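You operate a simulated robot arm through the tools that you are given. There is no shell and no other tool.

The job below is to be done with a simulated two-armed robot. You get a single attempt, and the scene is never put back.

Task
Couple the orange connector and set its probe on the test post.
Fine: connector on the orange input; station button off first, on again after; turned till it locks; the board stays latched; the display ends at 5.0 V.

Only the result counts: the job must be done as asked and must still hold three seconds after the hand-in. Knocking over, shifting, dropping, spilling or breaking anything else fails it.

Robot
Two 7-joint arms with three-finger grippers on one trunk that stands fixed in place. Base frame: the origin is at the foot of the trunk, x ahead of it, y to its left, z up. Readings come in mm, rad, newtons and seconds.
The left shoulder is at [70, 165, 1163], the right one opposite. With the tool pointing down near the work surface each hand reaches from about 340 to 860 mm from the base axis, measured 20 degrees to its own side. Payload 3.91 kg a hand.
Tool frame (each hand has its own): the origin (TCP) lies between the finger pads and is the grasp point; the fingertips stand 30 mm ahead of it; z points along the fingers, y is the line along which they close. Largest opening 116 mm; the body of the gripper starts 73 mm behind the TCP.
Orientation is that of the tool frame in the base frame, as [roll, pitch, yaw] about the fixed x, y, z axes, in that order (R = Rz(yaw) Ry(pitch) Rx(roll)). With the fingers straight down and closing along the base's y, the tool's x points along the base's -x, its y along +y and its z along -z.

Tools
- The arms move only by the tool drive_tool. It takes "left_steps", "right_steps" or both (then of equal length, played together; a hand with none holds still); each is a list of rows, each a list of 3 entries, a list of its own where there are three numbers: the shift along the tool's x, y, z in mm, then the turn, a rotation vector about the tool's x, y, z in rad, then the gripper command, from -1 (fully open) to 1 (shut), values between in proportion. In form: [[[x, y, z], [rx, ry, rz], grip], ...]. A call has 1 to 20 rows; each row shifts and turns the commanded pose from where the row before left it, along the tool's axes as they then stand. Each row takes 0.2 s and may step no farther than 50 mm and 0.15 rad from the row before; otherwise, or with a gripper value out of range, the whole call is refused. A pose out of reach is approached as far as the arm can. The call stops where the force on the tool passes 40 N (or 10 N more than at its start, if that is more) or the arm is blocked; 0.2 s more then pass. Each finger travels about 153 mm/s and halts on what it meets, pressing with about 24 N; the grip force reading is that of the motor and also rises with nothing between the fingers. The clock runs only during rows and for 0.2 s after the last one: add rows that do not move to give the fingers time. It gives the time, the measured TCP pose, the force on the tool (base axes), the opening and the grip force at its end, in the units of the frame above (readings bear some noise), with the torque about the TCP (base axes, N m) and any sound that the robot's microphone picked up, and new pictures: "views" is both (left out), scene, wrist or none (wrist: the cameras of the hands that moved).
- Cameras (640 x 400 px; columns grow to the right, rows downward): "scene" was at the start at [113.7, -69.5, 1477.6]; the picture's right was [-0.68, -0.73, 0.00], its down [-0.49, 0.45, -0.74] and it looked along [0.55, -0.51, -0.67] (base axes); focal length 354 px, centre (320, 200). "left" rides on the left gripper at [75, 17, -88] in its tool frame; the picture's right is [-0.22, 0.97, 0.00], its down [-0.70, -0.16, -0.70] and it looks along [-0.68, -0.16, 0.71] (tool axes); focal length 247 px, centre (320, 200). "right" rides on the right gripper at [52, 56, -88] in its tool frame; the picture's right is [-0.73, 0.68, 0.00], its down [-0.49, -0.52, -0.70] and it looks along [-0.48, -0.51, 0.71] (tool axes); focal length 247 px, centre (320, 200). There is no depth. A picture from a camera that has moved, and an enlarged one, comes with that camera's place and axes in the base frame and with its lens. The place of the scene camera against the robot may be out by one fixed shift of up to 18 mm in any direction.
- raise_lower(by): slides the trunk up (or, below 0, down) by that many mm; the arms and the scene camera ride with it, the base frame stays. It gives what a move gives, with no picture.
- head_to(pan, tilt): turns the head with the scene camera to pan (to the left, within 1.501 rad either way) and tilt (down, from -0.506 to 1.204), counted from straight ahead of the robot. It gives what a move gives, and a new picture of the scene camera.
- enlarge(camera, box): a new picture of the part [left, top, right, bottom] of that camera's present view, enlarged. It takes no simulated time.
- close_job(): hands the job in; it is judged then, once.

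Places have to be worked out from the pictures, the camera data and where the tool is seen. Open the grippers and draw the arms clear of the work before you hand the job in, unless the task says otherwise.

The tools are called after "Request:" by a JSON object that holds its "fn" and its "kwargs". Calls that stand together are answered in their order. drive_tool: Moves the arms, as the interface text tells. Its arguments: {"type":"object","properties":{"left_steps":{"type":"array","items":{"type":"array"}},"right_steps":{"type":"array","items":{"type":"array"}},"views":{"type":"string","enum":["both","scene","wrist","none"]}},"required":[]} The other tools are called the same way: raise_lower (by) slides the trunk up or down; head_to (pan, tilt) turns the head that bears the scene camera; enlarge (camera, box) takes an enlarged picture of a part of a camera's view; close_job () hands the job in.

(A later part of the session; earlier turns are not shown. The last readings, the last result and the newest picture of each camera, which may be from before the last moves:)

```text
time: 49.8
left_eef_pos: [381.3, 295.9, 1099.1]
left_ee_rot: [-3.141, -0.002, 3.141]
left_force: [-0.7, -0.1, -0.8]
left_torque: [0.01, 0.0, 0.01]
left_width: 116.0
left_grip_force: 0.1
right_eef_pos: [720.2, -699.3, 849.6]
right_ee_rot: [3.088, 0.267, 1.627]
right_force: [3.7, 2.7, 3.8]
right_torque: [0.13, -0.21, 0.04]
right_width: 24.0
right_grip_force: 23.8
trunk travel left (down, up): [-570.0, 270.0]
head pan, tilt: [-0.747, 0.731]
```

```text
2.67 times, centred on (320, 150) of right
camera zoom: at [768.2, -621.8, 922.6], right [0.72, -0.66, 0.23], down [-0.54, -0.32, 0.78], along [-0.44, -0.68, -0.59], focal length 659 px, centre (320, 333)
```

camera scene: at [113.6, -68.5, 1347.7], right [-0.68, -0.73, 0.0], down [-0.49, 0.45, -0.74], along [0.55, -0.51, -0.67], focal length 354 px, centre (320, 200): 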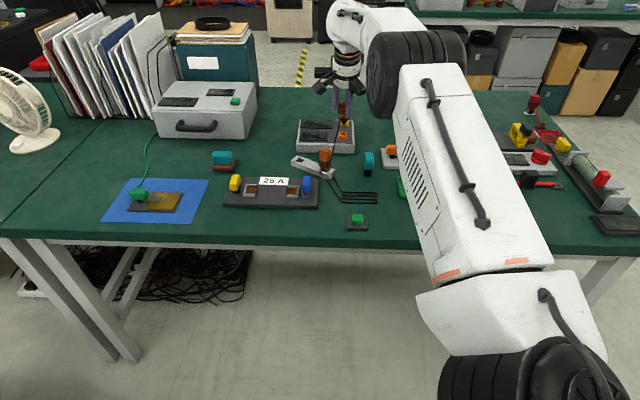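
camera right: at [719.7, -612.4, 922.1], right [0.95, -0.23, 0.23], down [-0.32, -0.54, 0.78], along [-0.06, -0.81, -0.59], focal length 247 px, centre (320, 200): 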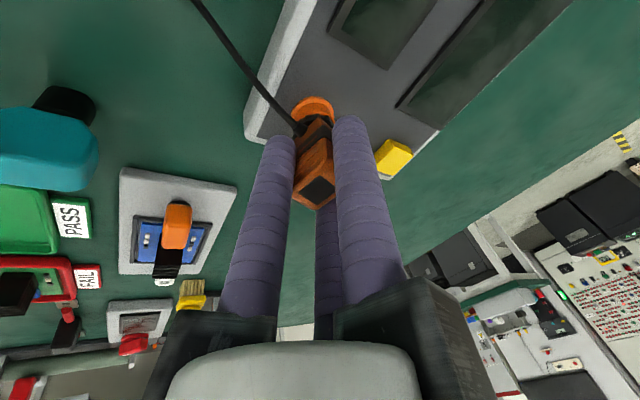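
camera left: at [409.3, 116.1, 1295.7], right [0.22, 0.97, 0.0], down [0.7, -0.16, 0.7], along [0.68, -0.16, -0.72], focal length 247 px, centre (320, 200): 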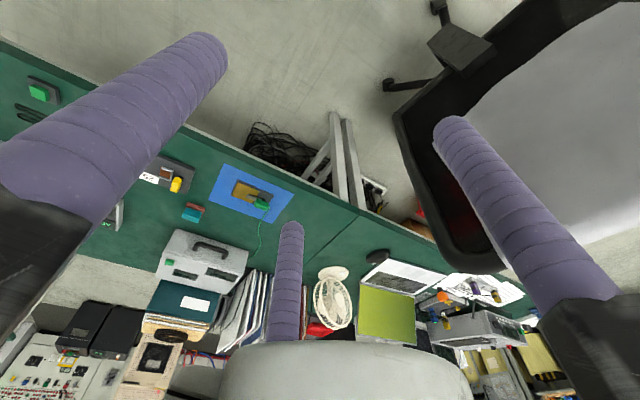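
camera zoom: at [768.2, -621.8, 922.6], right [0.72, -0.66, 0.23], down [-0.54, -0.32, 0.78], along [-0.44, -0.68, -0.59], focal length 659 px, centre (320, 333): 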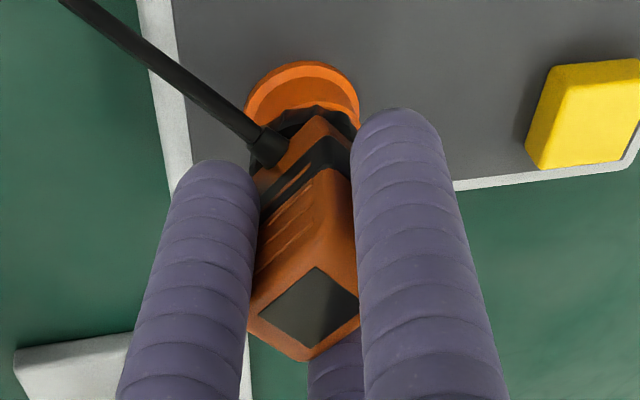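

It rotates freely with no stop. Clockwise reach is used up for this grip, so I first test the counter-clockwise direction with the same grip, in chunks.

Request:
{"fn": "drive_tool", "kwargs": {"right_steps": [[[0, -0.95, -0.06], [-0.0264, 0.0051, -0.0963], 1], [[0, -0.95, -0.06], [-0.0264, 0.0051, -0.0963], 1], [[0, -0.95, -0.06], [-0.0264, 0.0051, -0.0963], 1], [[0, -0.95, -0.06], [-0.0264, 0.0051, -0.0963], 1], [[0, 0, 0], [0, 0, 0], 1]], "views": "none"}}

```text
time: 51.0
left_eef_pos: [381.3, 296.7, 1098.9]
left_ee_rot: [3.141, 0.0, -3.141]
left_force: [0.0, 0.5, -0.7]
left_torque: [0.0, 0.0, 0.01]
left_width: 116.1
left_grip_force: 0.1
right_eef_pos: [715.8, -699.3, 847.9]
right_ee_rot: [3.089, 0.269, 2.03]
right_force: [-0.9, 0.3, 3.4]
right_torque: [-0.02, 0.02, 0.03]
right_width: 24.2
right_grip_force: 24.1
trunk travel left (down, up): [-570.0, 270.0]
head pan, tilt: [-0.747, 0.731]
```

Forces stay low. I continue counter-clockwise another 0.5 rad.

Request:
{"fn": "drive_tool", "kwargs": {"right_steps": [[[0, -0.95, -0.06], [-0.0264, 0.0051, -0.0963], 1], [[0, -0.95, -0.06], [-0.0264, 0.0051, -0.0963], 1], [[0, -0.95, -0.06], [-0.0264, 0.0051, -0.0963], 1], [[0, -0.95, -0.06], [-0.0264, 0.0051, -0.0963], 1], [[0, -0.95, -0.06], [-0.0264, 0.0051, -0.0963], 1], [[0, 0, 0], [0, 0, 0], 1]], "views": "wrist"}}

Request:
{"fn": "enlarge", "kwargs": {"camera": "scene", "box": [325, 100, 370, 155]}}

```text
time: 52.4
left_eef_pos: [380.9, 295.4, 1099.2]
left_ee_rot: [-3.142, 0.0, 3.139]
left_force: [-1.0, 0.9, 0.2]
left_torque: [0.02, 0.0, 0.0]
left_width: 116.2
left_grip_force: 0.0
right_eef_pos: [713.0, -704.5, 847.5]
right_ee_rot: [3.09, 0.267, 2.528]
right_force: [-8.7, -3.7, -0.4]
right_torque: [-0.21, 0.52, -0.14]
right_width: 24.2
right_grip_force: 24.2
trunk travel left (down, up): [-570.0, 270.0]
head pan, tilt: [-0.747, 0.731]
camera right: at [680.5, -618.8, 922.5], right [0.96, 0.15, 0.23], down [-0.08, -0.63, 0.78], along [0.26, -0.77, -0.59], focal length 247 px, centre (320, 200)
```

right: 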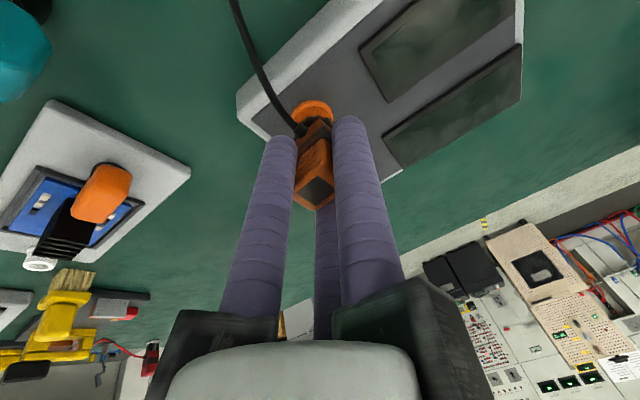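

```text
7.27 times, centred on (348, 128) of scene
camera zoom: at [112.6, -69.9, 1347.7], right [-0.68, -0.73, 0.0], down [-0.49, 0.45, -0.74], along [0.55, -0.51, -0.67], focal length 2578 px, centre (120, 727)
```

zoom: 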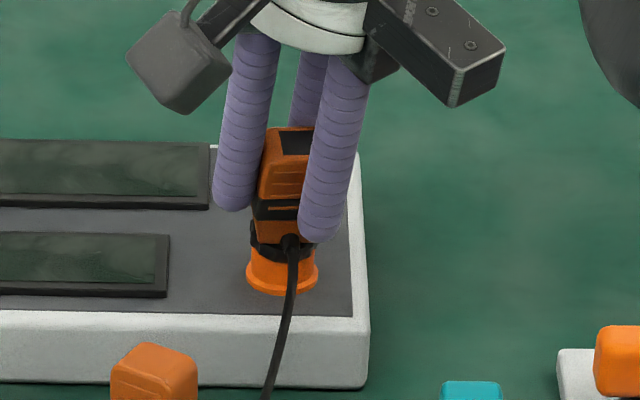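

Some side force along -y has built up. I relieve it and continue counter-clockwise 0.5 rad with a corrected pivot radius.

Request:
{"fn": "drive_tool", "kwargs": {"right_steps": [[[0, -2.0, 0], [0, 0, 0], 1], [[0, -1.3, -0.06], [-0.0264, 0.0051, -0.0963], 1], [[0, -1.3, -0.06], [-0.0264, 0.0051, -0.0963], 1], [[0, -1.3, -0.06], [-0.0264, 0.0051, -0.0963], 1], [[0, -1.3, -0.06], [-0.0264, 0.0051, -0.0963], 1], [[0, -1.3, -0.06], [-0.0264, 0.0051, -0.0963], 1], [[0, 0, 0], [0, 0, 0], 1]], "views": "wrist"}}

Request:
{"fn": "enlarge", "kwargs": {"camera": "scene", "box": [325, 100, 370, 155]}}

```text
time: 54.0
left_eef_pos: [380.3, 295.0, 1099.7]
left_ee_rot: [3.141, 0.0, 3.141]
left_force: [-1.0, 0.7, -1.3]
left_torque: [0.0, -0.01, 0.03]
left_width: 116.2
left_grip_force: 0.1
right_eef_pos: [707.7, -711.2, 848.2]
right_ee_rot: [3.089, 0.269, 3.029]
right_force: [-7.3, -4.5, 0.3]
right_torque: [-0.29, 0.39, -0.12]
right_width: 23.7
right_grip_force: 23.9
trunk travel left (down, up): [-570.0, 270.0]
head pan, tilt: [-0.747, 0.731]
camera right: at [640.8, -651.0, 922.7], right [0.77, 0.6, 0.23], down [0.23, -0.59, 0.78], along [0.6, -0.55, -0.59], focal length 247 px, centre (320, 200)
```

right: 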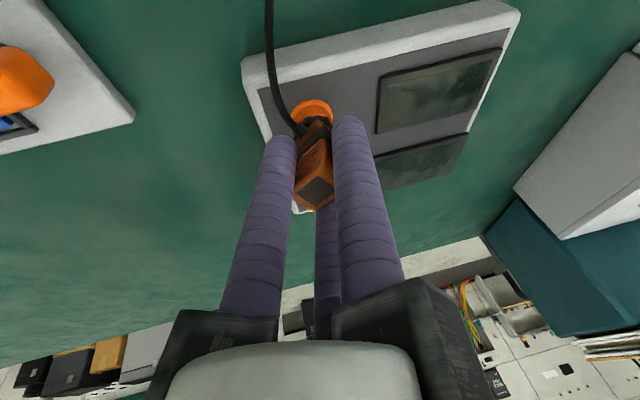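

```text
7.27 times, centred on (348, 128) of scene
camera zoom: at [112.8, -69.9, 1347.7], right [-0.68, -0.73, 0.0], down [-0.49, 0.45, -0.74], along [0.55, -0.51, -0.67], focal length 2578 px, centre (120, 727)
```

zoom: 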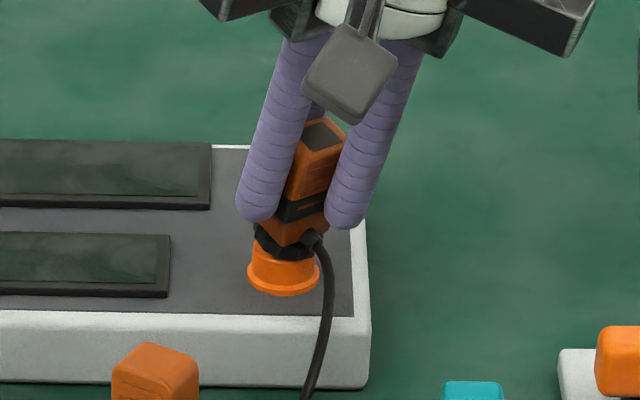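

The scene shows the connector leaning with the tool axis: the shallow-tilt grip drags it over, so it cannot lock. I release it so that it settles upright in the socket, then lift the hand off.

Request:
{"fn": "drive_tool", "kwargs": {"right_steps": [[[0, -1.0, 0], [0, 0, 0], 1], [[0, 0, 0], [0, 0, 0], 0.5], [[0, 0, 0], [0, 0, 0], 0.3], [[0, 0, 0], [0, 0, 0], 0.1], [[0, 0, 0], [0, 0, 0], 0.1]], "views": "wrist"}}

Request:
{"fn": "enlarge", "kwargs": {"camera": "scene", "box": [325, 100, 370, 155]}}

Request:
{"fn": "enlarge", "kwargs": {"camera": "right", "box": [260, 75, 380, 225]}}

```text
time: 55.2
left_eef_pos: [381.5, 295.2, 1099.6]
left_ee_rot: [3.141, -0.002, 3.141]
left_force: [-0.2, 0.9, 0.2]
left_torque: [0.0, 0.04, 0.0]
left_width: 115.9
left_grip_force: 0.0
right_eef_pos: [708.1, -710.8, 847.2]
right_ee_rot: [3.089, 0.267, 3.027]
right_force: [-0.3, -1.0, 0.2]
right_torque: [0.0, 0.01, 0.0]
right_width: 52.2
right_grip_force: 0.2
trunk travel left (down, up): [-570.0, 270.0]
head pan, tilt: [-0.747, 0.731]
camera right: at [641.6, -651.4, 922.5], right [0.77, 0.6, 0.23], down [0.23, -0.59, 0.78], along [0.6, -0.55, -0.59], focal length 247 px, centre (320, 200)
```

right: 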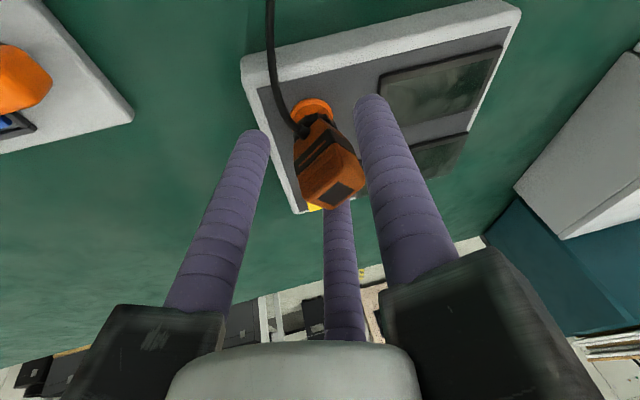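

```text
7.27 times, centred on (348, 128) of scene
camera zoom: at [113.6, -69.6, 1347.7], right [-0.68, -0.73, 0.0], down [-0.49, 0.45, -0.74], along [0.55, -0.51, -0.67], focal length 2578 px, centre (120, 727)
```

zoom: 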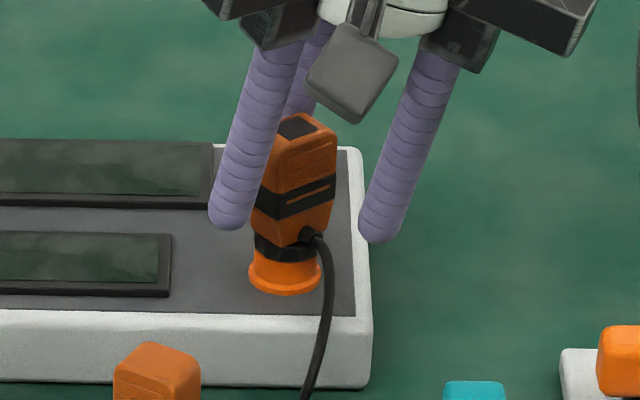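

```text
2.67 times, centred on (320, 150) of right
camera zoom: at [641.6, -651.4, 922.5], right [0.77, 0.6, 0.23], down [0.23, -0.59, 0.78], along [0.6, -0.55, -0.59], focal length 659 px, centre (320, 333)
```

zoom: 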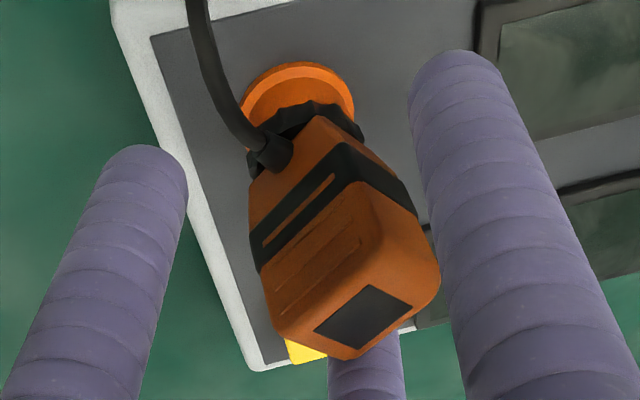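

The connector now stands upright in the socket on its own. I lift the hand clear and re-tilt it to ~0.785 rad at the same azimuth so the jaws press only its two flat side faces.

Request:
{"fn": "drive_tool", "kwargs": {"right_steps": [[[-11.9, 2.3, -43.4], [0, 0, 0], 0.1], [[-11.9, 2.3, -43.4], [0, 0, 0], 0.1], [[0, 0, 0], [0.048, 0, -0.013], -0.55], [[0, 0, 0], [0, -0.13, 0], -0.55], [[0, 0, 0], [0, -0.13, 0], -0.55], [[0, 0, 0], [0, -0.13, 0], -0.55], [[0, 0, 0], [0, -0.13, 0], -0.55], [[30.3, 0, -5.6], [0, 0, 0], -0.55], [[30.3, 0, -5.6], [0, 0, 0], -0.55], [[0, 0, 0], [0, 0, 0], -0.55]], "views": "both"}}

Request:
{"fn": "enlarge", "kwargs": {"camera": "scene", "box": [325, 100, 370, 155]}}

Request:
{"fn": "enlarge", "kwargs": {"camera": "right", "box": [250, 40, 410, 180]}}

```text
time: 57.4
left_eef_pos: [381.3, 295.9, 1099.0]
left_ee_rot: [3.141, 0.001, -3.141]
left_force: [-0.1, -0.6, 1.4]
left_torque: [0.03, -0.01, -0.01]
left_width: 115.9
left_grip_force: 0.0
right_eef_pos: [658.5, -705.3, 903.0]
right_ee_rot: [3.139, 0.788, 3.04]
right_force: [-0.3, -0.4, 0.8]
right_torque: [-0.03, -0.01, 0.01]
right_width: 89.9
right_grip_force: 0.0
trunk travel left (down, up): [-570.0, 270.0]
head pan, tilt: [-0.747, 0.731]
camera scene: at [114.3, -69.1, 1347.6], right [-0.68, -0.73, 0.0], down [-0.49, 0.45, -0.74], along [0.55, -0.51, -0.67], focal length 354 px, centre (320, 200)
camera right: at [565.8, -639.8, 928.1], right [0.58, 0.63, 0.52], down [-0.2, -0.51, 0.84], along [0.79, -0.59, -0.17], focal length 247 px, centre (320, 200)
```

scene: 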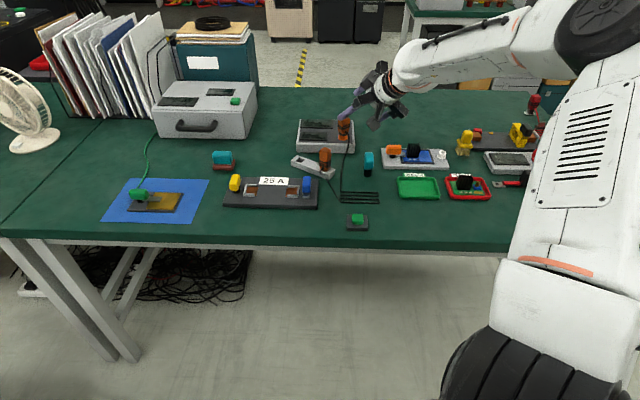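
right: 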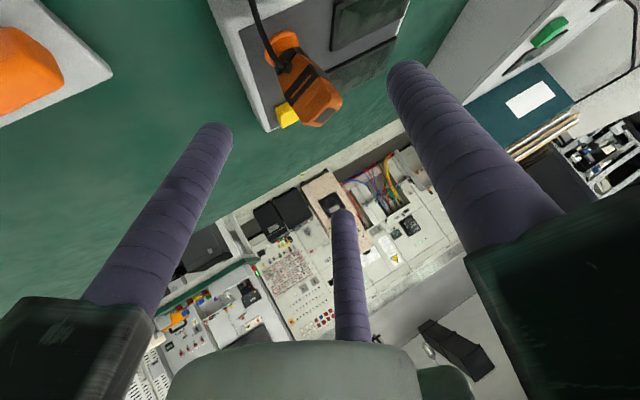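

```text
7.27 times, centred on (348, 128) of scene
camera zoom: at [114.3, -69.1, 1347.6], right [-0.68, -0.73, 0.0], down [-0.49, 0.45, -0.74], along [0.55, -0.51, -0.67], focal length 2578 px, centre (120, 727)
```

zoom: 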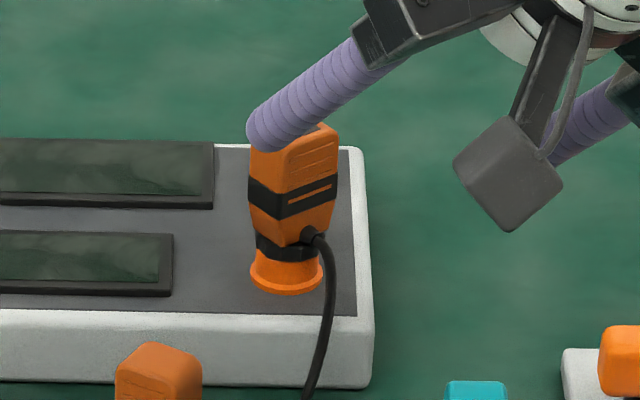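

```text
2.86 times, centred on (330, 110) of right
camera zoom: at [565.8, -639.8, 928.1], right [0.58, 0.63, 0.52], down [-0.2, -0.51, 0.84], along [0.79, -0.59, -0.17], focal length 706 px, centre (291, 457)
```

zoom: 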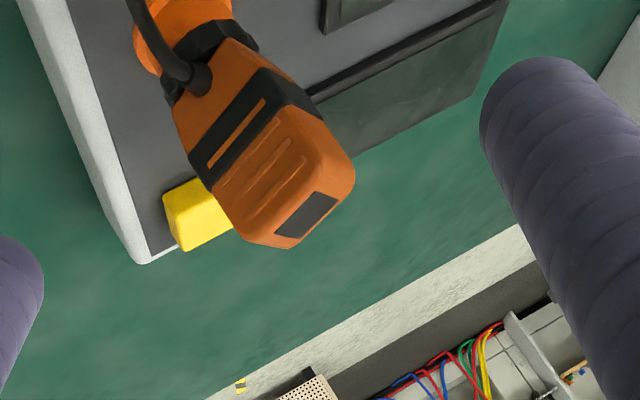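

Connector axis is at about (721.5,-712.5), top z≈850, upright. I shift 9 mm along -y (jaw offset) and approach along the tool axis to the grasp point.

Request:
{"fn": "drive_tool", "kwargs": {"right_steps": [[[2.4, -9.3, 0], [0, 0, 0], -0.55], [[0, 0, 27], [0, 0, 0], -0.55], [[0, 0, 27], [0, 0, 0], -0.55], [[0, 0, 13], [0, 0, 0], -0.55], [[0, 0, 12.5], [0, 0, 0], -0.55], [[0, 0, 0], [0, 0, 0], -0.55]], "views": "both"}}

Request:
{"fn": "enlarge", "kwargs": {"camera": "scene", "box": [325, 100, 370, 155]}}

Request:
{"fn": "enlarge", "kwargs": {"camera": "right", "box": [220, 40, 430, 220]}}

```text
time: 58.8
left_eef_pos: [380.5, 295.7, 1100.6]
left_ee_rot: [-3.141, 0.0, -3.141]
left_force: [0.1, 0.3, -0.4]
left_torque: [0.01, 0.01, -0.02]
left_width: 116.3
left_grip_force: 0.0
right_eef_pos: [711.9, -720.0, 844.1]
right_ee_rot: [3.14, 0.791, 3.038]
right_force: [-0.6, -0.8, 0.4]
right_torque: [0.02, 0.01, 0.0]
right_width: 89.7
right_grip_force: 0.1
trunk travel left (down, up): [-570.0, 270.0]
head pan, tilt: [-0.747, 0.731]
camera scene: at [113.1, -69.2, 1347.7], right [-0.68, -0.73, 0.0], down [-0.49, 0.45, -0.74], along [0.55, -0.51, -0.67], focal length 354 px, centre (320, 200)
camera right: at [619.2, -655.1, 871.3], right [0.58, 0.62, 0.52], down [-0.21, -0.51, 0.84], along [0.79, -0.59, -0.17], focal length 247 px, centre (320, 200)
```

scene: 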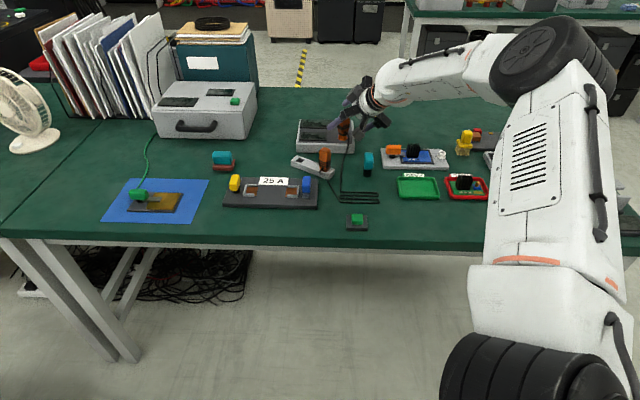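
right: 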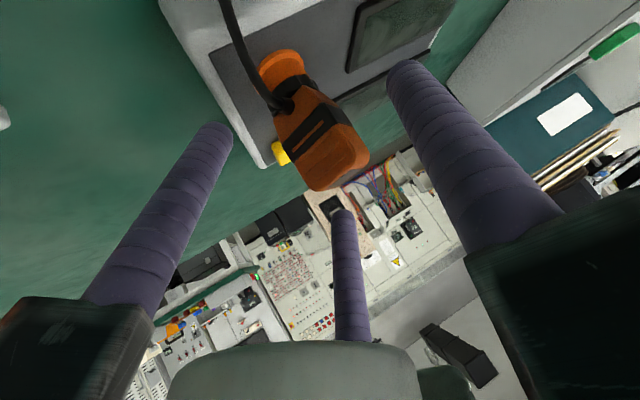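

```text
7.27 times, centred on (348, 128) of scene
camera zoom: at [113.1, -69.2, 1347.7], right [-0.68, -0.73, 0.0], down [-0.49, 0.45, -0.74], along [0.55, -0.51, -0.67], focal length 2578 px, centre (120, 727)
```

zoom: 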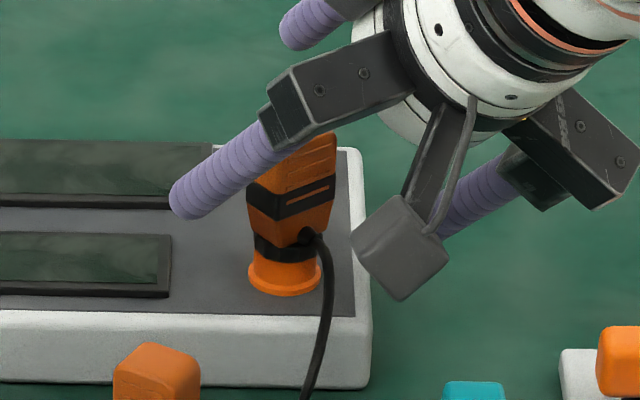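

```text
2.22 times, centred on (325, 130) of right
camera zoom: at [619.2, -655.1, 871.3], right [0.58, 0.62, 0.52], down [-0.21, -0.51, 0.84], along [0.79, -0.59, -0.17], focal length 549 px, centre (309, 356)
```

zoom: 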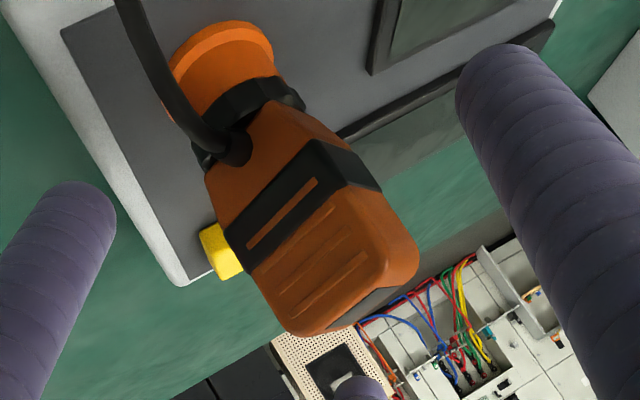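

The connector stands between the jaws. I close progressively and watch for side forces.

Request:
{"fn": "drive_tool", "kwargs": {"right_steps": [[[0, 0, 0], [0, 0, 0], 0.1], [[0, 0, 0], [0, 0, 0], 0.4], [[0, 0, 0], [0, 0, 0], 1], [[0, 0, 0], [0, 0, 0], 1]], "views": "wrist"}}

Request:
{"fn": "enlarge", "kwargs": {"camera": "scene", "box": [325, 100, 370, 155]}}

Request:
{"fn": "enlarge", "kwargs": {"camera": "right", "box": [220, 40, 430, 220]}}

```text
time: 59.8
left_eef_pos: [380.7, 293.4, 1100.0]
left_ee_rot: [-3.14, 0.0, 3.141]
left_force: [-0.5, 0.4, -0.2]
left_torque: [-0.01, 0.0, 0.03]
left_width: 116.0
left_grip_force: 0.0
right_eef_pos: [711.1, -721.7, 844.9]
right_ee_rot: [3.139, 0.788, 3.04]
right_force: [-3.9, -4.4, -0.7]
right_torque: [-0.23, 0.25, -0.04]
right_width: 38.2
right_grip_force: 23.8
trunk travel left (down, up): [-570.0, 270.0]
head pan, tilt: [-0.747, 0.731]
camera right: at [618.6, -656.2, 870.4], right [0.58, 0.62, 0.52], down [-0.2, -0.51, 0.84], along [0.79, -0.6, -0.17], focal length 247 px, centre (320, 200)
```

right: 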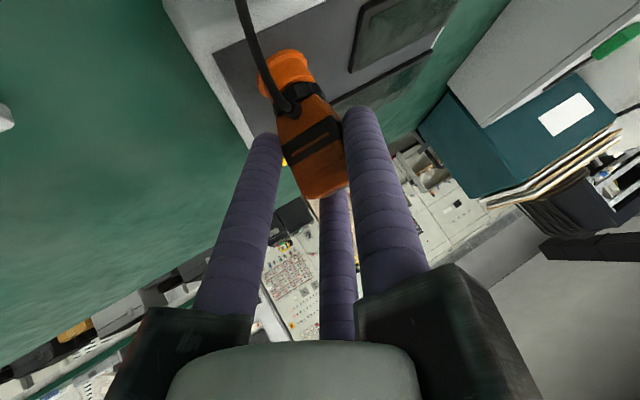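

```text
7.27 times, centred on (348, 128) of scene
camera zoom: at [113.3, -70.2, 1347.6], right [-0.68, -0.73, 0.0], down [-0.49, 0.45, -0.74], along [0.55, -0.51, -0.67], focal length 2578 px, centre (120, 727)
```

zoom: 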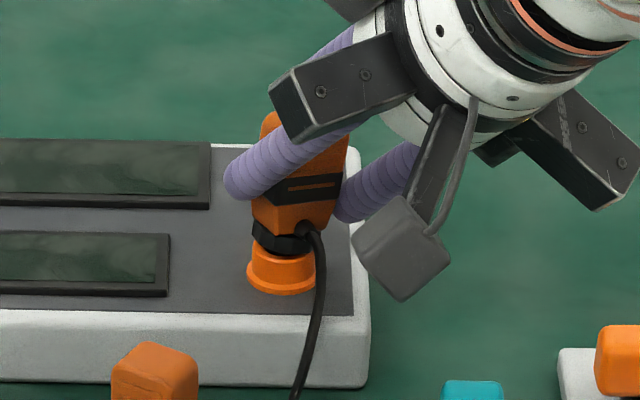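

```text
2.22 times, centred on (325, 130) of right
camera zoom: at [618.6, -656.2, 870.4], right [0.58, 0.62, 0.52], down [-0.2, -0.51, 0.84], along [0.79, -0.6, -0.17], focal length 549 px, centre (309, 356)
```

zoom: 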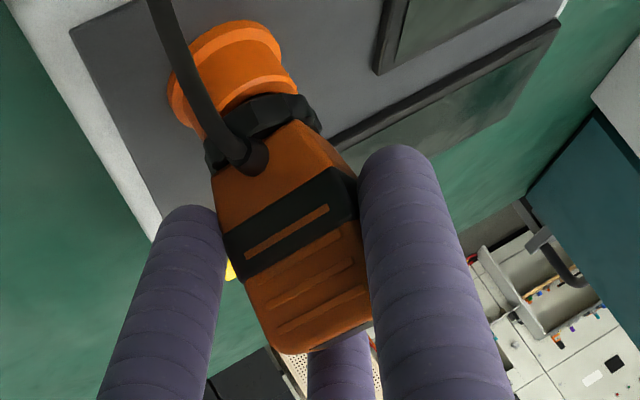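

Now gripped at 38 mm on the flat sides, with small forces. I relieve the side load and turn clockwise in chunks about the connector axis.

Request:
{"fn": "drive_tool", "kwargs": {"right_steps": [[[0.7, -1.5, -0.7], [0, 0, 0], 1], [[0.68, 0.99, -0.69], [0.0709, 0, 0.0705], 1], [[0.68, 0.99, -0.69], [0.0709, 0, 0.0705], 1], [[0.68, 0.99, -0.69], [0.0709, 0, 0.0705], 1], [[0, 0, 0], [0, 0, 0], 1]], "views": "wrist"}}

Request:
{"fn": "enlarge", "kwargs": {"camera": "scene", "box": [325, 100, 370, 155]}}

Request:
{"fn": "enlarge", "kwargs": {"camera": "right", "box": [220, 40, 430, 220]}}

```text
time: 61.0
left_eef_pos: [381.6, 294.0, 1100.1]
left_ee_rot: [-3.141, -0.001, -3.14]
left_force: [0.1, -0.7, 0.9]
left_torque: [0.03, 0.01, 0.02]
left_width: 115.9
left_grip_force: 0.1
right_eef_pos: [708.5, -719.4, 844.4]
right_ee_rot: [3.137, 0.789, 2.736]
right_force: [-2.1, -1.8, -0.1]
right_torque: [-0.11, 0.13, -0.01]
right_width: 37.7
right_grip_force: 24.2
trunk travel left (down, up): [-570.0, 270.0]
head pan, tilt: [-0.747, 0.731]
camera right: at [639.2, -628.2, 870.7], right [0.74, 0.42, 0.52], down [-0.35, -0.42, 0.84], along [0.57, -0.8, -0.17], focal length 247 px, centre (320, 200)
```

right: 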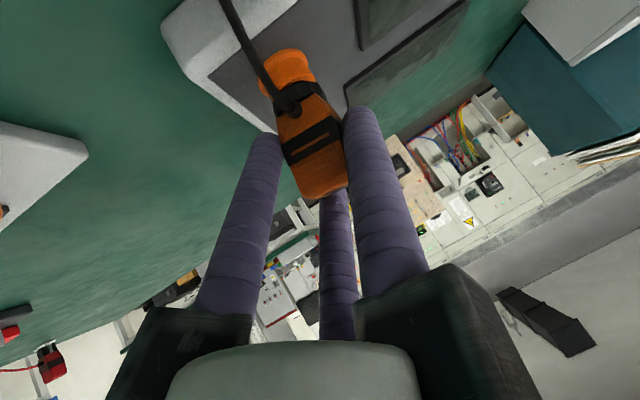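

```text
7.27 times, centred on (348, 128) of scene
camera zoom: at [113.0, -70.1, 1347.7], right [-0.68, -0.73, 0.0], down [-0.49, 0.45, -0.74], along [0.55, -0.51, -0.67], focal length 2578 px, centre (120, 727)
```

zoom: 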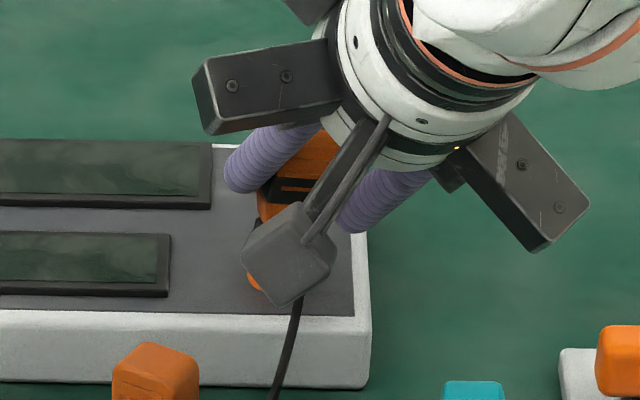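

```text
2.22 times, centred on (325, 130) of right
camera zoom: at [639.2, -628.2, 870.7], right [0.74, 0.42, 0.52], down [-0.35, -0.42, 0.84], along [0.57, -0.8, -0.17], focal length 549 px, centre (309, 356)
```

zoom: 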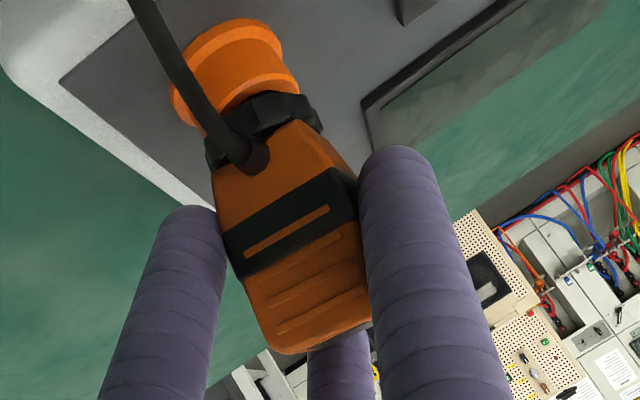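

The connector follows the hand, but the close-up shows it leaning about 12° (only two jaws bear). I open, let it settle, and check its pose to re-grip lower.

Request:
{"fn": "drive_tool", "kwargs": {"right_steps": [[[0, 0, 0], [0, 0, 0], 0.1], [[0, 0, 0], [0, 0, 0], -0.2], [[0, 0, 0], [0, 0, 0], -0.2], [[0, 0, 0], [0, 0, 0], -0.2]], "views": "wrist"}}

Request:
{"fn": "enlarge", "kwargs": {"camera": "right", "box": [220, 40, 430, 220]}}

```text
time: 62.0
left_eef_pos: [380.6, 295.8, 1100.0]
left_ee_rot: [-3.142, -0.001, -3.141]
left_force: [-0.6, -0.4, -0.4]
left_torque: [-0.03, -0.04, -0.02]
left_width: 116.2
left_grip_force: 0.1
right_eef_pos: [708.2, -718.8, 846.2]
right_ee_rot: [3.14, 0.787, 2.739]
right_force: [-0.1, -0.5, -0.5]
right_torque: [0.02, 0.0, 0.01]
right_width: 69.5
right_grip_force: 0.1
trunk travel left (down, up): [-570.0, 270.0]
head pan, tilt: [-0.747, 0.731]
camera right: at [639.4, -628.1, 870.6], right [0.74, 0.42, 0.52], down [-0.35, -0.42, 0.84], along [0.58, -0.8, -0.17], focal length 247 px, centre (320, 200)
```

right: 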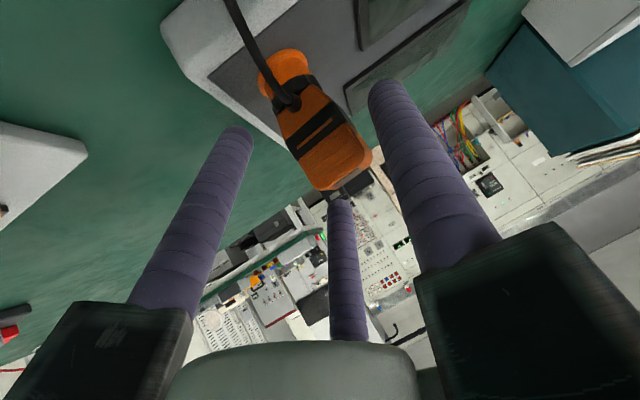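

```text
2.22 times, centred on (325, 130) of right
camera zoom: at [639.4, -628.1, 870.6], right [0.74, 0.42, 0.52], down [-0.35, -0.42, 0.84], along [0.58, -0.8, -0.17], focal length 549 px, centre (309, 356)
```

zoom: 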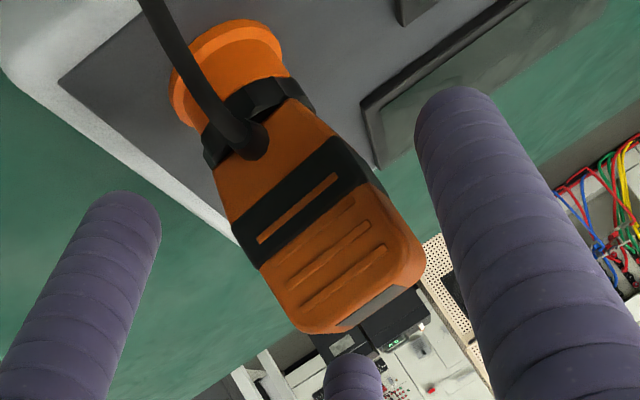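

Upright again. I lower the open hand 8 mm, shift 3 mm toward +y so all three jaws bear evenly, and close again.

Request:
{"fn": "drive_tool", "kwargs": {"right_steps": [[[2.9, 1.5, 2.8], [0, 0, 0], -0.2], [[2.8, 1.5, 2.8], [0, 0, 0], -0.2], [[0, 0, 0], [0, 0, 0], 0.1], [[0, 0, 0], [0, 0, 0], 0.3], [[0, 0, 0], [0, 0, 0], 1], [[0, 0, 0], [0, 0, 0], 1]], "views": "wrist"}}

Request:
{"fn": "enlarge", "kwargs": {"camera": "right", "box": [220, 40, 430, 220]}}

Request:
{"fn": "enlarge", "kwargs": {"camera": "scene", "box": [325, 100, 370, 155]}}

```text
time: 63.4
left_eef_pos: [381.1, 295.6, 1099.6]
left_ee_rot: [3.141, 0.0, -3.141]
left_force: [1.0, -0.6, -0.5]
left_torque: [0.01, -0.01, 0.01]
left_width: 116.0
left_grip_force: 0.1
right_eef_pos: [710.1, -715.2, 838.2]
right_ee_rot: [3.139, 0.791, 2.741]
right_force: [3.3, 0.0, 2.6]
right_torque: [0.02, -0.14, 0.03]
right_width: 39.7
right_grip_force: 23.7
trunk travel left (down, up): [-570.0, 270.0]
head pan, tilt: [-0.747, 0.731]
camera right: at [641.2, -624.6, 863.4], right [0.74, 0.43, 0.52], down [-0.35, -0.42, 0.84], along [0.58, -0.8, -0.17], focal length 247 px, centre (320, 200)
```

right: 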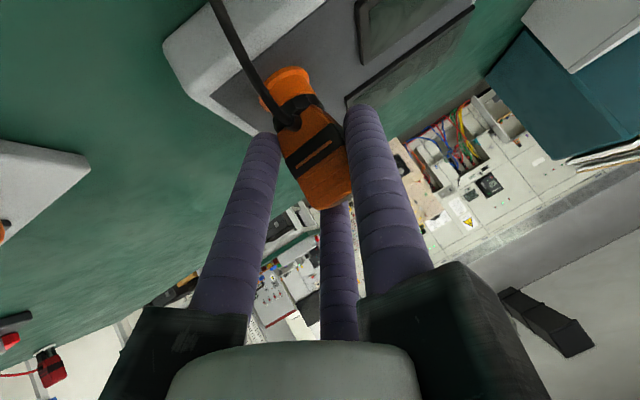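

```text
2.22 times, centred on (325, 130) of right
camera zoom: at [641.2, -624.6, 863.4], right [0.74, 0.43, 0.52], down [-0.35, -0.42, 0.84], along [0.58, -0.8, -0.17], focal length 549 px, centre (309, 356)
```

zoom: 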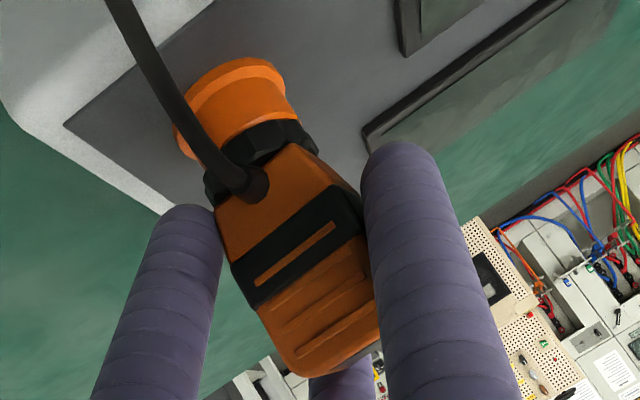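

```text
7.27 times, centred on (348, 128) of scene
camera zoom: at [113.7, -68.9, 1347.7], right [-0.68, -0.73, 0.0], down [-0.49, 0.45, -0.74], along [0.55, -0.51, -0.67], focal length 2578 px, centre (120, 727)
```

zoom: 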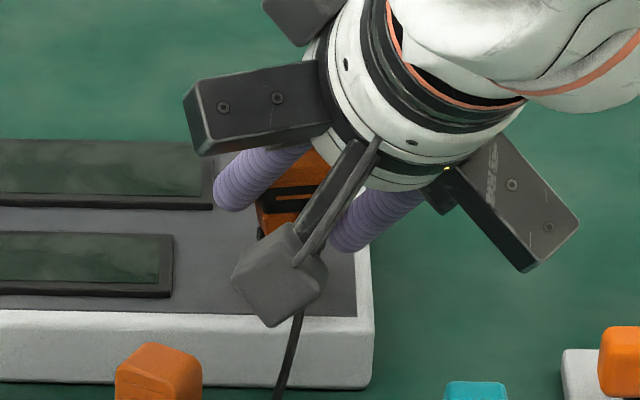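

Now ring, collar and body are in one line: the grip holds it upright. I turn clockwise 0.4 rad about the axis and watch.

Request:
{"fn": "drive_tool", "kwargs": {"right_steps": [[[0.5, 0, 0.5], [0, 0, 0], 1], [[0.45, 0.98, -0.45], [0.0709, 0, 0.0705], 1], [[0.45, 0.98, -0.45], [0.0709, 0, 0.0705], 1], [[0.45, 0.98, -0.45], [0.0709, 0, 0.0705], 1], [[0.45, 0.98, -0.45], [0.0709, 0, 0.0705], 1], [[0, 0, 0], [0, 0, 0], 1]], "views": "none"}}

Request:
{"fn": "enlarge", "kwargs": {"camera": "right", "box": [220, 40, 430, 220]}}

```text
time: 64.8
left_eef_pos: [380.8, 296.6, 1099.4]
left_ee_rot: [-3.142, 0.0, 3.141]
left_force: [-0.5, 0.3, 0.4]
left_torque: [0.0, -0.01, -0.02]
left_width: 115.9
left_grip_force: 0.1
right_eef_pos: [709.8, -710.8, 838.6]
right_ee_rot: [3.138, 0.791, 2.338]
right_force: [6.6, -2.7, 10.8]
right_torque: [-0.11, -0.28, 0.0]
right_width: 39.5
right_grip_force: 24.1
trunk travel left (down, up): [-570.0, 270.0]
head pan, tilt: [-0.747, 0.731]
```

```text
2.22 times, centred on (325, 130) of right
camera zoom: at [681.3, -600.0, 863.8], right [0.85, 0.1, 0.52], down [-0.48, -0.25, 0.84], along [0.22, -0.96, -0.17], focal length 549 px, centre (309, 356)
```

zoom: 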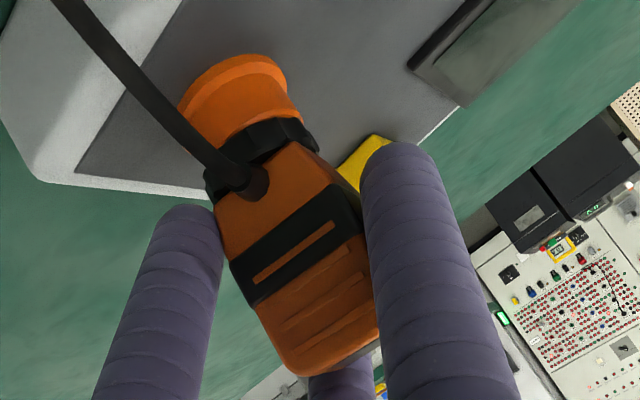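

No click yet and no torque; some outward side force. I relieve it and continue clockwise 0.5 rad.

Request:
{"fn": "drive_tool", "kwargs": {"right_steps": [[[-1.0, 0, 0.8], [0, 0, 0], 1], [[0.35, 0.98, -0.35], [0.0709, 0, 0.0705], 1], [[0.35, 0.98, -0.35], [0.0709, 0, 0.0705], 1], [[0.35, 0.98, -0.35], [0.0709, 0, 0.0705], 1], [[0.35, 0.98, -0.35], [0.0709, 0, 0.0705], 1], [[0.35, 0.98, -0.35], [0.0709, 0, 0.0705], 1], [[0, 0, 0], [0, 0, 0], 1]], "views": "none"}}

Request:
{"fn": "enlarge", "kwargs": {"camera": "right", "box": [220, 40, 430, 220]}}

Request:
{"fn": "enlarge", "kwargs": {"camera": "scene", "box": [280, 80, 420, 200]}}

```text
time: 66.4
left_eef_pos: [378.8, 297.8, 1099.3]
left_ee_rot: [-3.139, 0.002, -3.14]
left_force: [0.1, 0.6, -1.0]
left_torque: [0.0, 0.01, 0.01]
left_width: 116.0
left_grip_force: 0.1
right_eef_pos: [711.8, -706.7, 839.8]
right_ee_rot: [3.141, 0.789, 1.837]
right_force: [1.8, -2.3, 13.9]
right_torque: [-0.17, -0.09, 0.03]
right_width: 39.3
right_grip_force: 24.0
trunk travel left (down, up): [-570.0, 270.0]
head pan, tilt: [-0.747, 0.731]
```

```text
2.22 times, centred on (325, 130) of right
camera zoom: at [740.5, -595.7, 864.3], right [0.79, -0.32, 0.52], down [-0.55, 0.01, 0.84], along [-0.27, -0.95, -0.17], focal length 549 px, centre (309, 356)
```

zoom: 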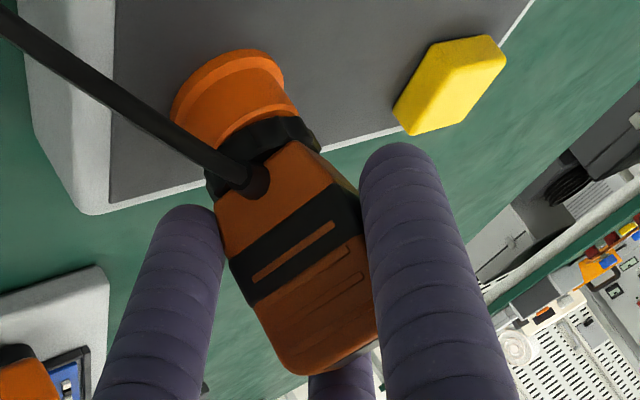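

```text
3.33 times, centred on (350, 140) of scene
camera zoom: at [112.2, -68.0, 1347.9], right [-0.68, -0.73, 0.0], down [-0.49, 0.45, -0.75], along [0.55, -0.51, -0.67], focal length 1182 px, centre (220, 400)
```

zoom: 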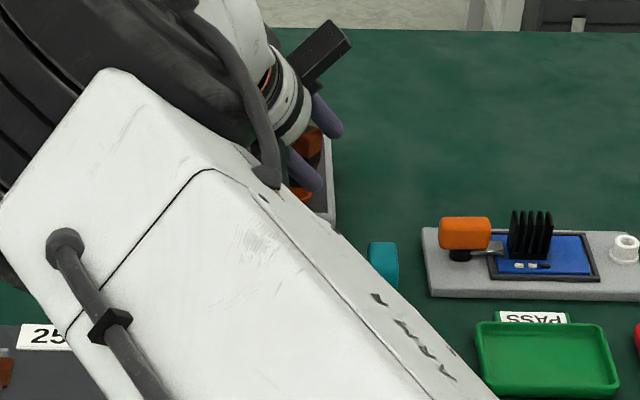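

Still no click at azimuth -75°. I continue clockwise another 0.4 rad, checking the scene for arm clearance.

Request:
{"fn": "drive_tool", "kwargs": {"right_steps": [[[0.4, 0.98, -0.4], [0.0709, 0, 0.0705], 1], [[0.4, 0.98, -0.4], [0.0709, 0, 0.0705], 1], [[0.4, 0.98, -0.4], [0.0709, 0, 0.0705], 1], [[0.4, 0.98, -0.4], [0.0709, 0, 0.0705], 1], [[0, 0, 0], [0, 0, 0], 1]], "views": "both"}}

Request:
{"fn": "enlarge", "kwargs": {"camera": "right", "box": [220, 40, 430, 220]}}

```text
time: 67.6
left_eef_pos: [380.0, 296.7, 1098.7]
left_ee_rot: [-3.141, 0.001, 3.142]
left_force: [0.0, 0.4, -0.5]
left_torque: [-0.03, 0.01, -0.01]
left_width: 116.1
left_grip_force: 0.0
right_eef_pos: [715.5, -703.6, 839.3]
right_ee_rot: [3.14, 0.789, 1.437]
right_force: [0.0, -2.2, 14.6]
right_torque: [-0.16, 0.08, -0.01]
right_width: 38.9
right_grip_force: 23.8
trunk travel left (down, up): [-570.0, 270.0]
head pan, tilt: [-0.747, 0.731]
camera scene: at [111.9, -67.5, 1347.9], right [-0.68, -0.73, 0.0], down [-0.49, 0.45, -0.75], along [0.55, -0.51, -0.67], focal length 354 px, centre (320, 200)
camera right: at [784.9, -612.3, 864.3], right [0.61, -0.6, 0.52], down [-0.5, 0.22, 0.84], along [-0.62, -0.77, -0.17], focal length 247 px, centre (320, 200)
```

scene: 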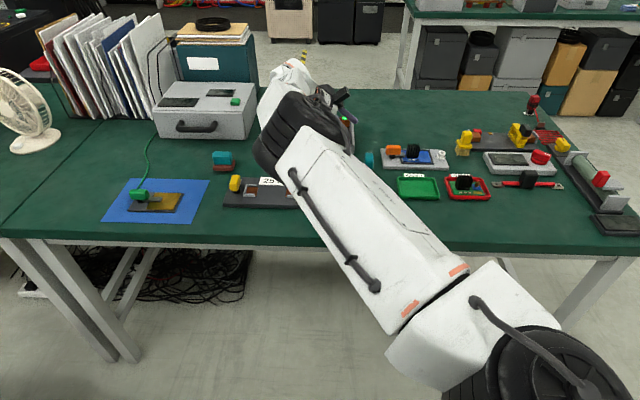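
right: 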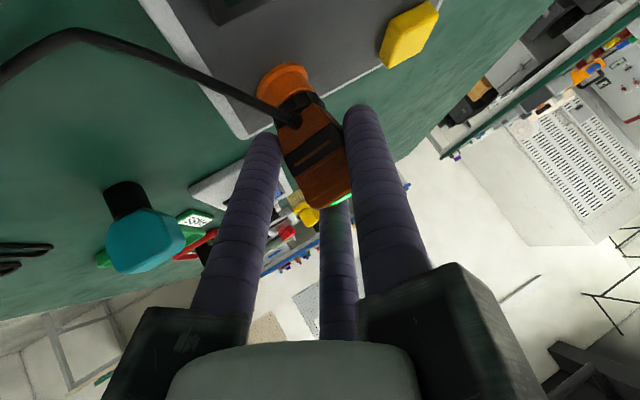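

```text
2.22 times, centred on (325, 130) of right
camera zoom: at [784.9, -612.3, 864.3], right [0.61, -0.6, 0.52], down [-0.5, 0.22, 0.84], along [-0.62, -0.77, -0.17], focal length 549 px, centre (309, 356)
```

zoom: 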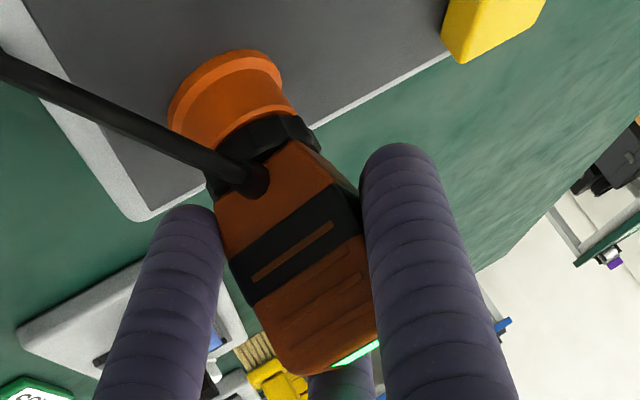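

A green glow now shows on the connector's top window, probably its lock indicator. I zoom in to verify.

Request:
{"fn": "enlarge", "kwargs": {"camera": "scene", "box": [325, 100, 365, 150]}}

Request:
{"fn": "enlarge", "kwargs": {"camera": "right", "box": [310, 170, 370, 220]}}

```text
8.00 times, centred on (345, 125) of scene
camera zoom: at [111.9, -67.5, 1347.9], right [-0.68, -0.73, 0.0], down [-0.49, 0.45, -0.75], along [0.55, -0.51, -0.67], focal length 2836 px, centre (120, 800)
```

zoom: 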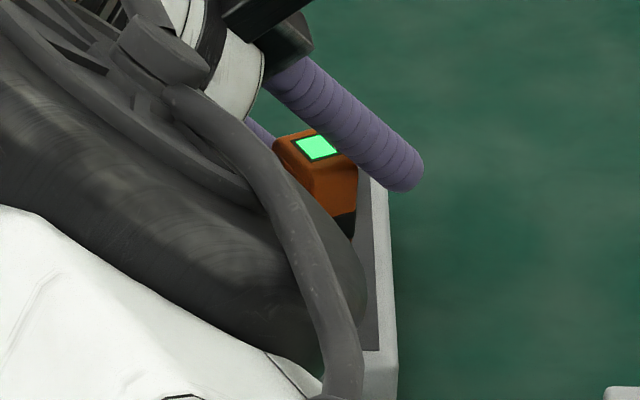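

```text
8.00 times, centred on (340, 195) of right
camera zoom: at [784.9, -612.3, 864.3], right [0.61, -0.6, 0.52], down [-0.5, 0.22, 0.84], along [-0.62, -0.77, -0.17], focal length 1976 px, centre (160, 240)
```

zoom: 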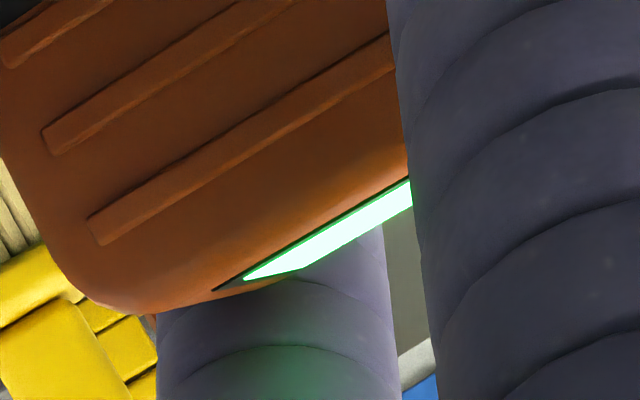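

The window is lit green: the connector is locked. I open the jaws and back the hand straight out along its axis.

Request:
{"fn": "drive_tool", "kwargs": {"right_steps": [[[0, 0, 0], [0, 0, 0], 0.1], [[0, 0, 0], [0, 0, 0], -0.2], [[0, 0, 0], [0, 0, 0], -0.2], [[0, 0, -20], [0, 0, 0], -0.2], [[0, 0, -30], [0, 0, 0], -0.2], [[0, 0, -40], [0, 0, 0], -0.2], [[0, 0, 0], [0, 0, 0], -0.2]], "views": "both"}}

Request:
{"fn": "enlarge", "kwargs": {"camera": "right", "box": [200, 40, 430, 220]}}

```text
time: 69.2
left_eef_pos: [381.3, 294.8, 1098.8]
left_ee_rot: [-3.14, 0.0, 3.141]
left_force: [0.4, 0.2, -0.6]
left_torque: [0.03, 0.02, 0.01]
left_width: 116.2
left_grip_force: 0.1
right_eef_pos: [725.0, -641.8, 900.0]
right_ee_rot: [-3.139, 0.787, 1.442]
right_force: [-0.4, 0.1, -0.4]
right_torque: [-0.02, 0.02, 0.01]
right_width: 69.6
right_grip_force: 0.0
trunk travel left (down, up): [-570.0, 270.0]
head pan, tilt: [-0.747, 0.731]
camera scene: at [114.3, -70.4, 1347.5], right [-0.68, -0.73, 0.0], down [-0.49, 0.45, -0.74], along [0.55, -0.51, -0.67], focal length 354 px, centre (320, 200)
camera right: at [794.8, -550.8, 925.0], right [0.61, -0.6, 0.52], down [-0.5, 0.22, 0.84], along [-0.62, -0.77, -0.17], focal length 247 px, centre (320, 200)
```

scene: 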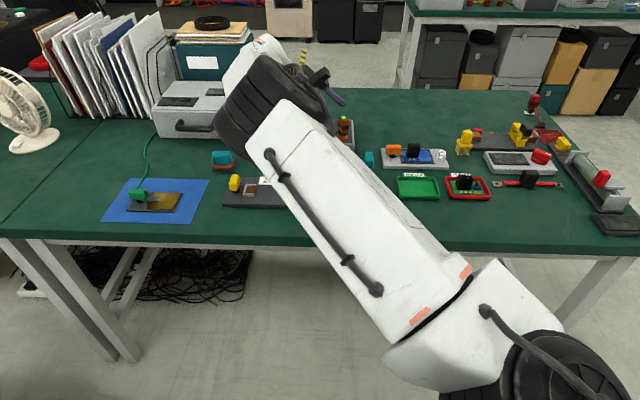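
right: 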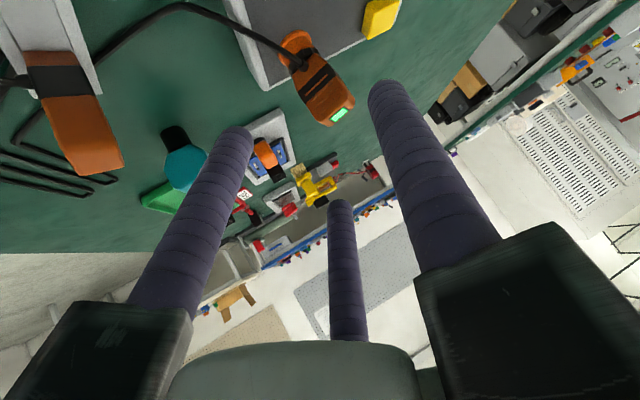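

```text
2.22 times, centred on (315, 130) of right
camera zoom: at [794.8, -550.8, 925.0], right [0.61, -0.6, 0.52], down [-0.5, 0.22, 0.84], along [-0.62, -0.77, -0.17], focal length 549 px, centre (331, 356)
```

zoom: 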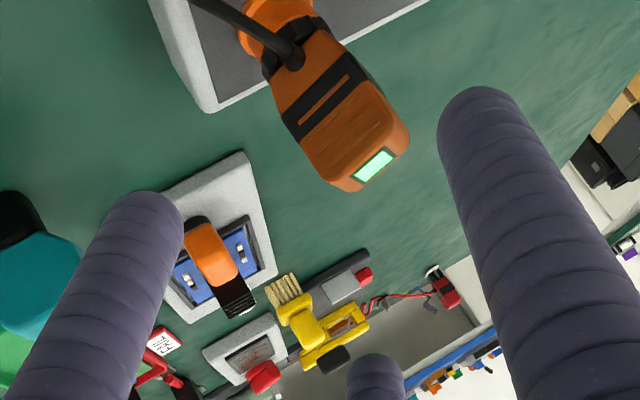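

Connector is locked and clear of the hand. I raise the hand, untilt, and yaw back to the normal azimuth, then look at the probe.

Request:
{"fn": "drive_tool", "kwargs": {"right_steps": [[[-28, 0, -28], [0, 0, 0], -0.2], [[-28, 0, -28], [0, 0, 0], -0.2], [[0, 0, 0], [0, 0.131, 0], -0.2], [[0, 0, 0], [0, 0.131, 0], -0.2], [[0, 0, 0], [0, 0.131, 0], -0.2], [[0, 0, 0], [0, 0.131, 0], -0.2], [[0, 0, 0], [0, 0.131, 0], -0.2], [[0, 0, 0], [0, 0.131, 0], -0.2], [[0, 0, 0], [0, 0, -0.127], -0.2], [[0, 0, 0], [0, 0, -0.127], -0.2], [[0, 0, 0], [0, 0, -0.127], -0.2], [[0, 0, 0], [0, 0, -0.127], -0.2], [[0, 0, 0], [0, 0, -0.127], -0.2], [[0, 0, 0], [0, 0, -0.127], -0.2], [[0, 0, 0], [0, 0, -0.127], -0.2]], "views": "none"}}

```text
time: 72.4
left_eef_pos: [381.8, 295.7, 1098.6]
left_ee_rot: [-3.141, 0.001, 3.141]
left_force: [-0.6, 0.8, 0.1]
left_torque: [0.01, 0.01, 0.01]
left_width: 115.9
left_grip_force: 0.0
right_eef_pos: [691.7, -648.3, 979.2]
right_ee_rot: [3.141, -0.001, 2.331]
right_force: [-0.1, 0.2, -0.3]
right_torque: [0.02, -0.01, -0.02]
right_width: 69.5
right_grip_force: 0.1
right hand out of reach, approached as far as the arm can: row 7, 8
trunk travel left (down, up): [-570.0, 270.0]
head pan, tilt: [-0.747, 0.731]
```

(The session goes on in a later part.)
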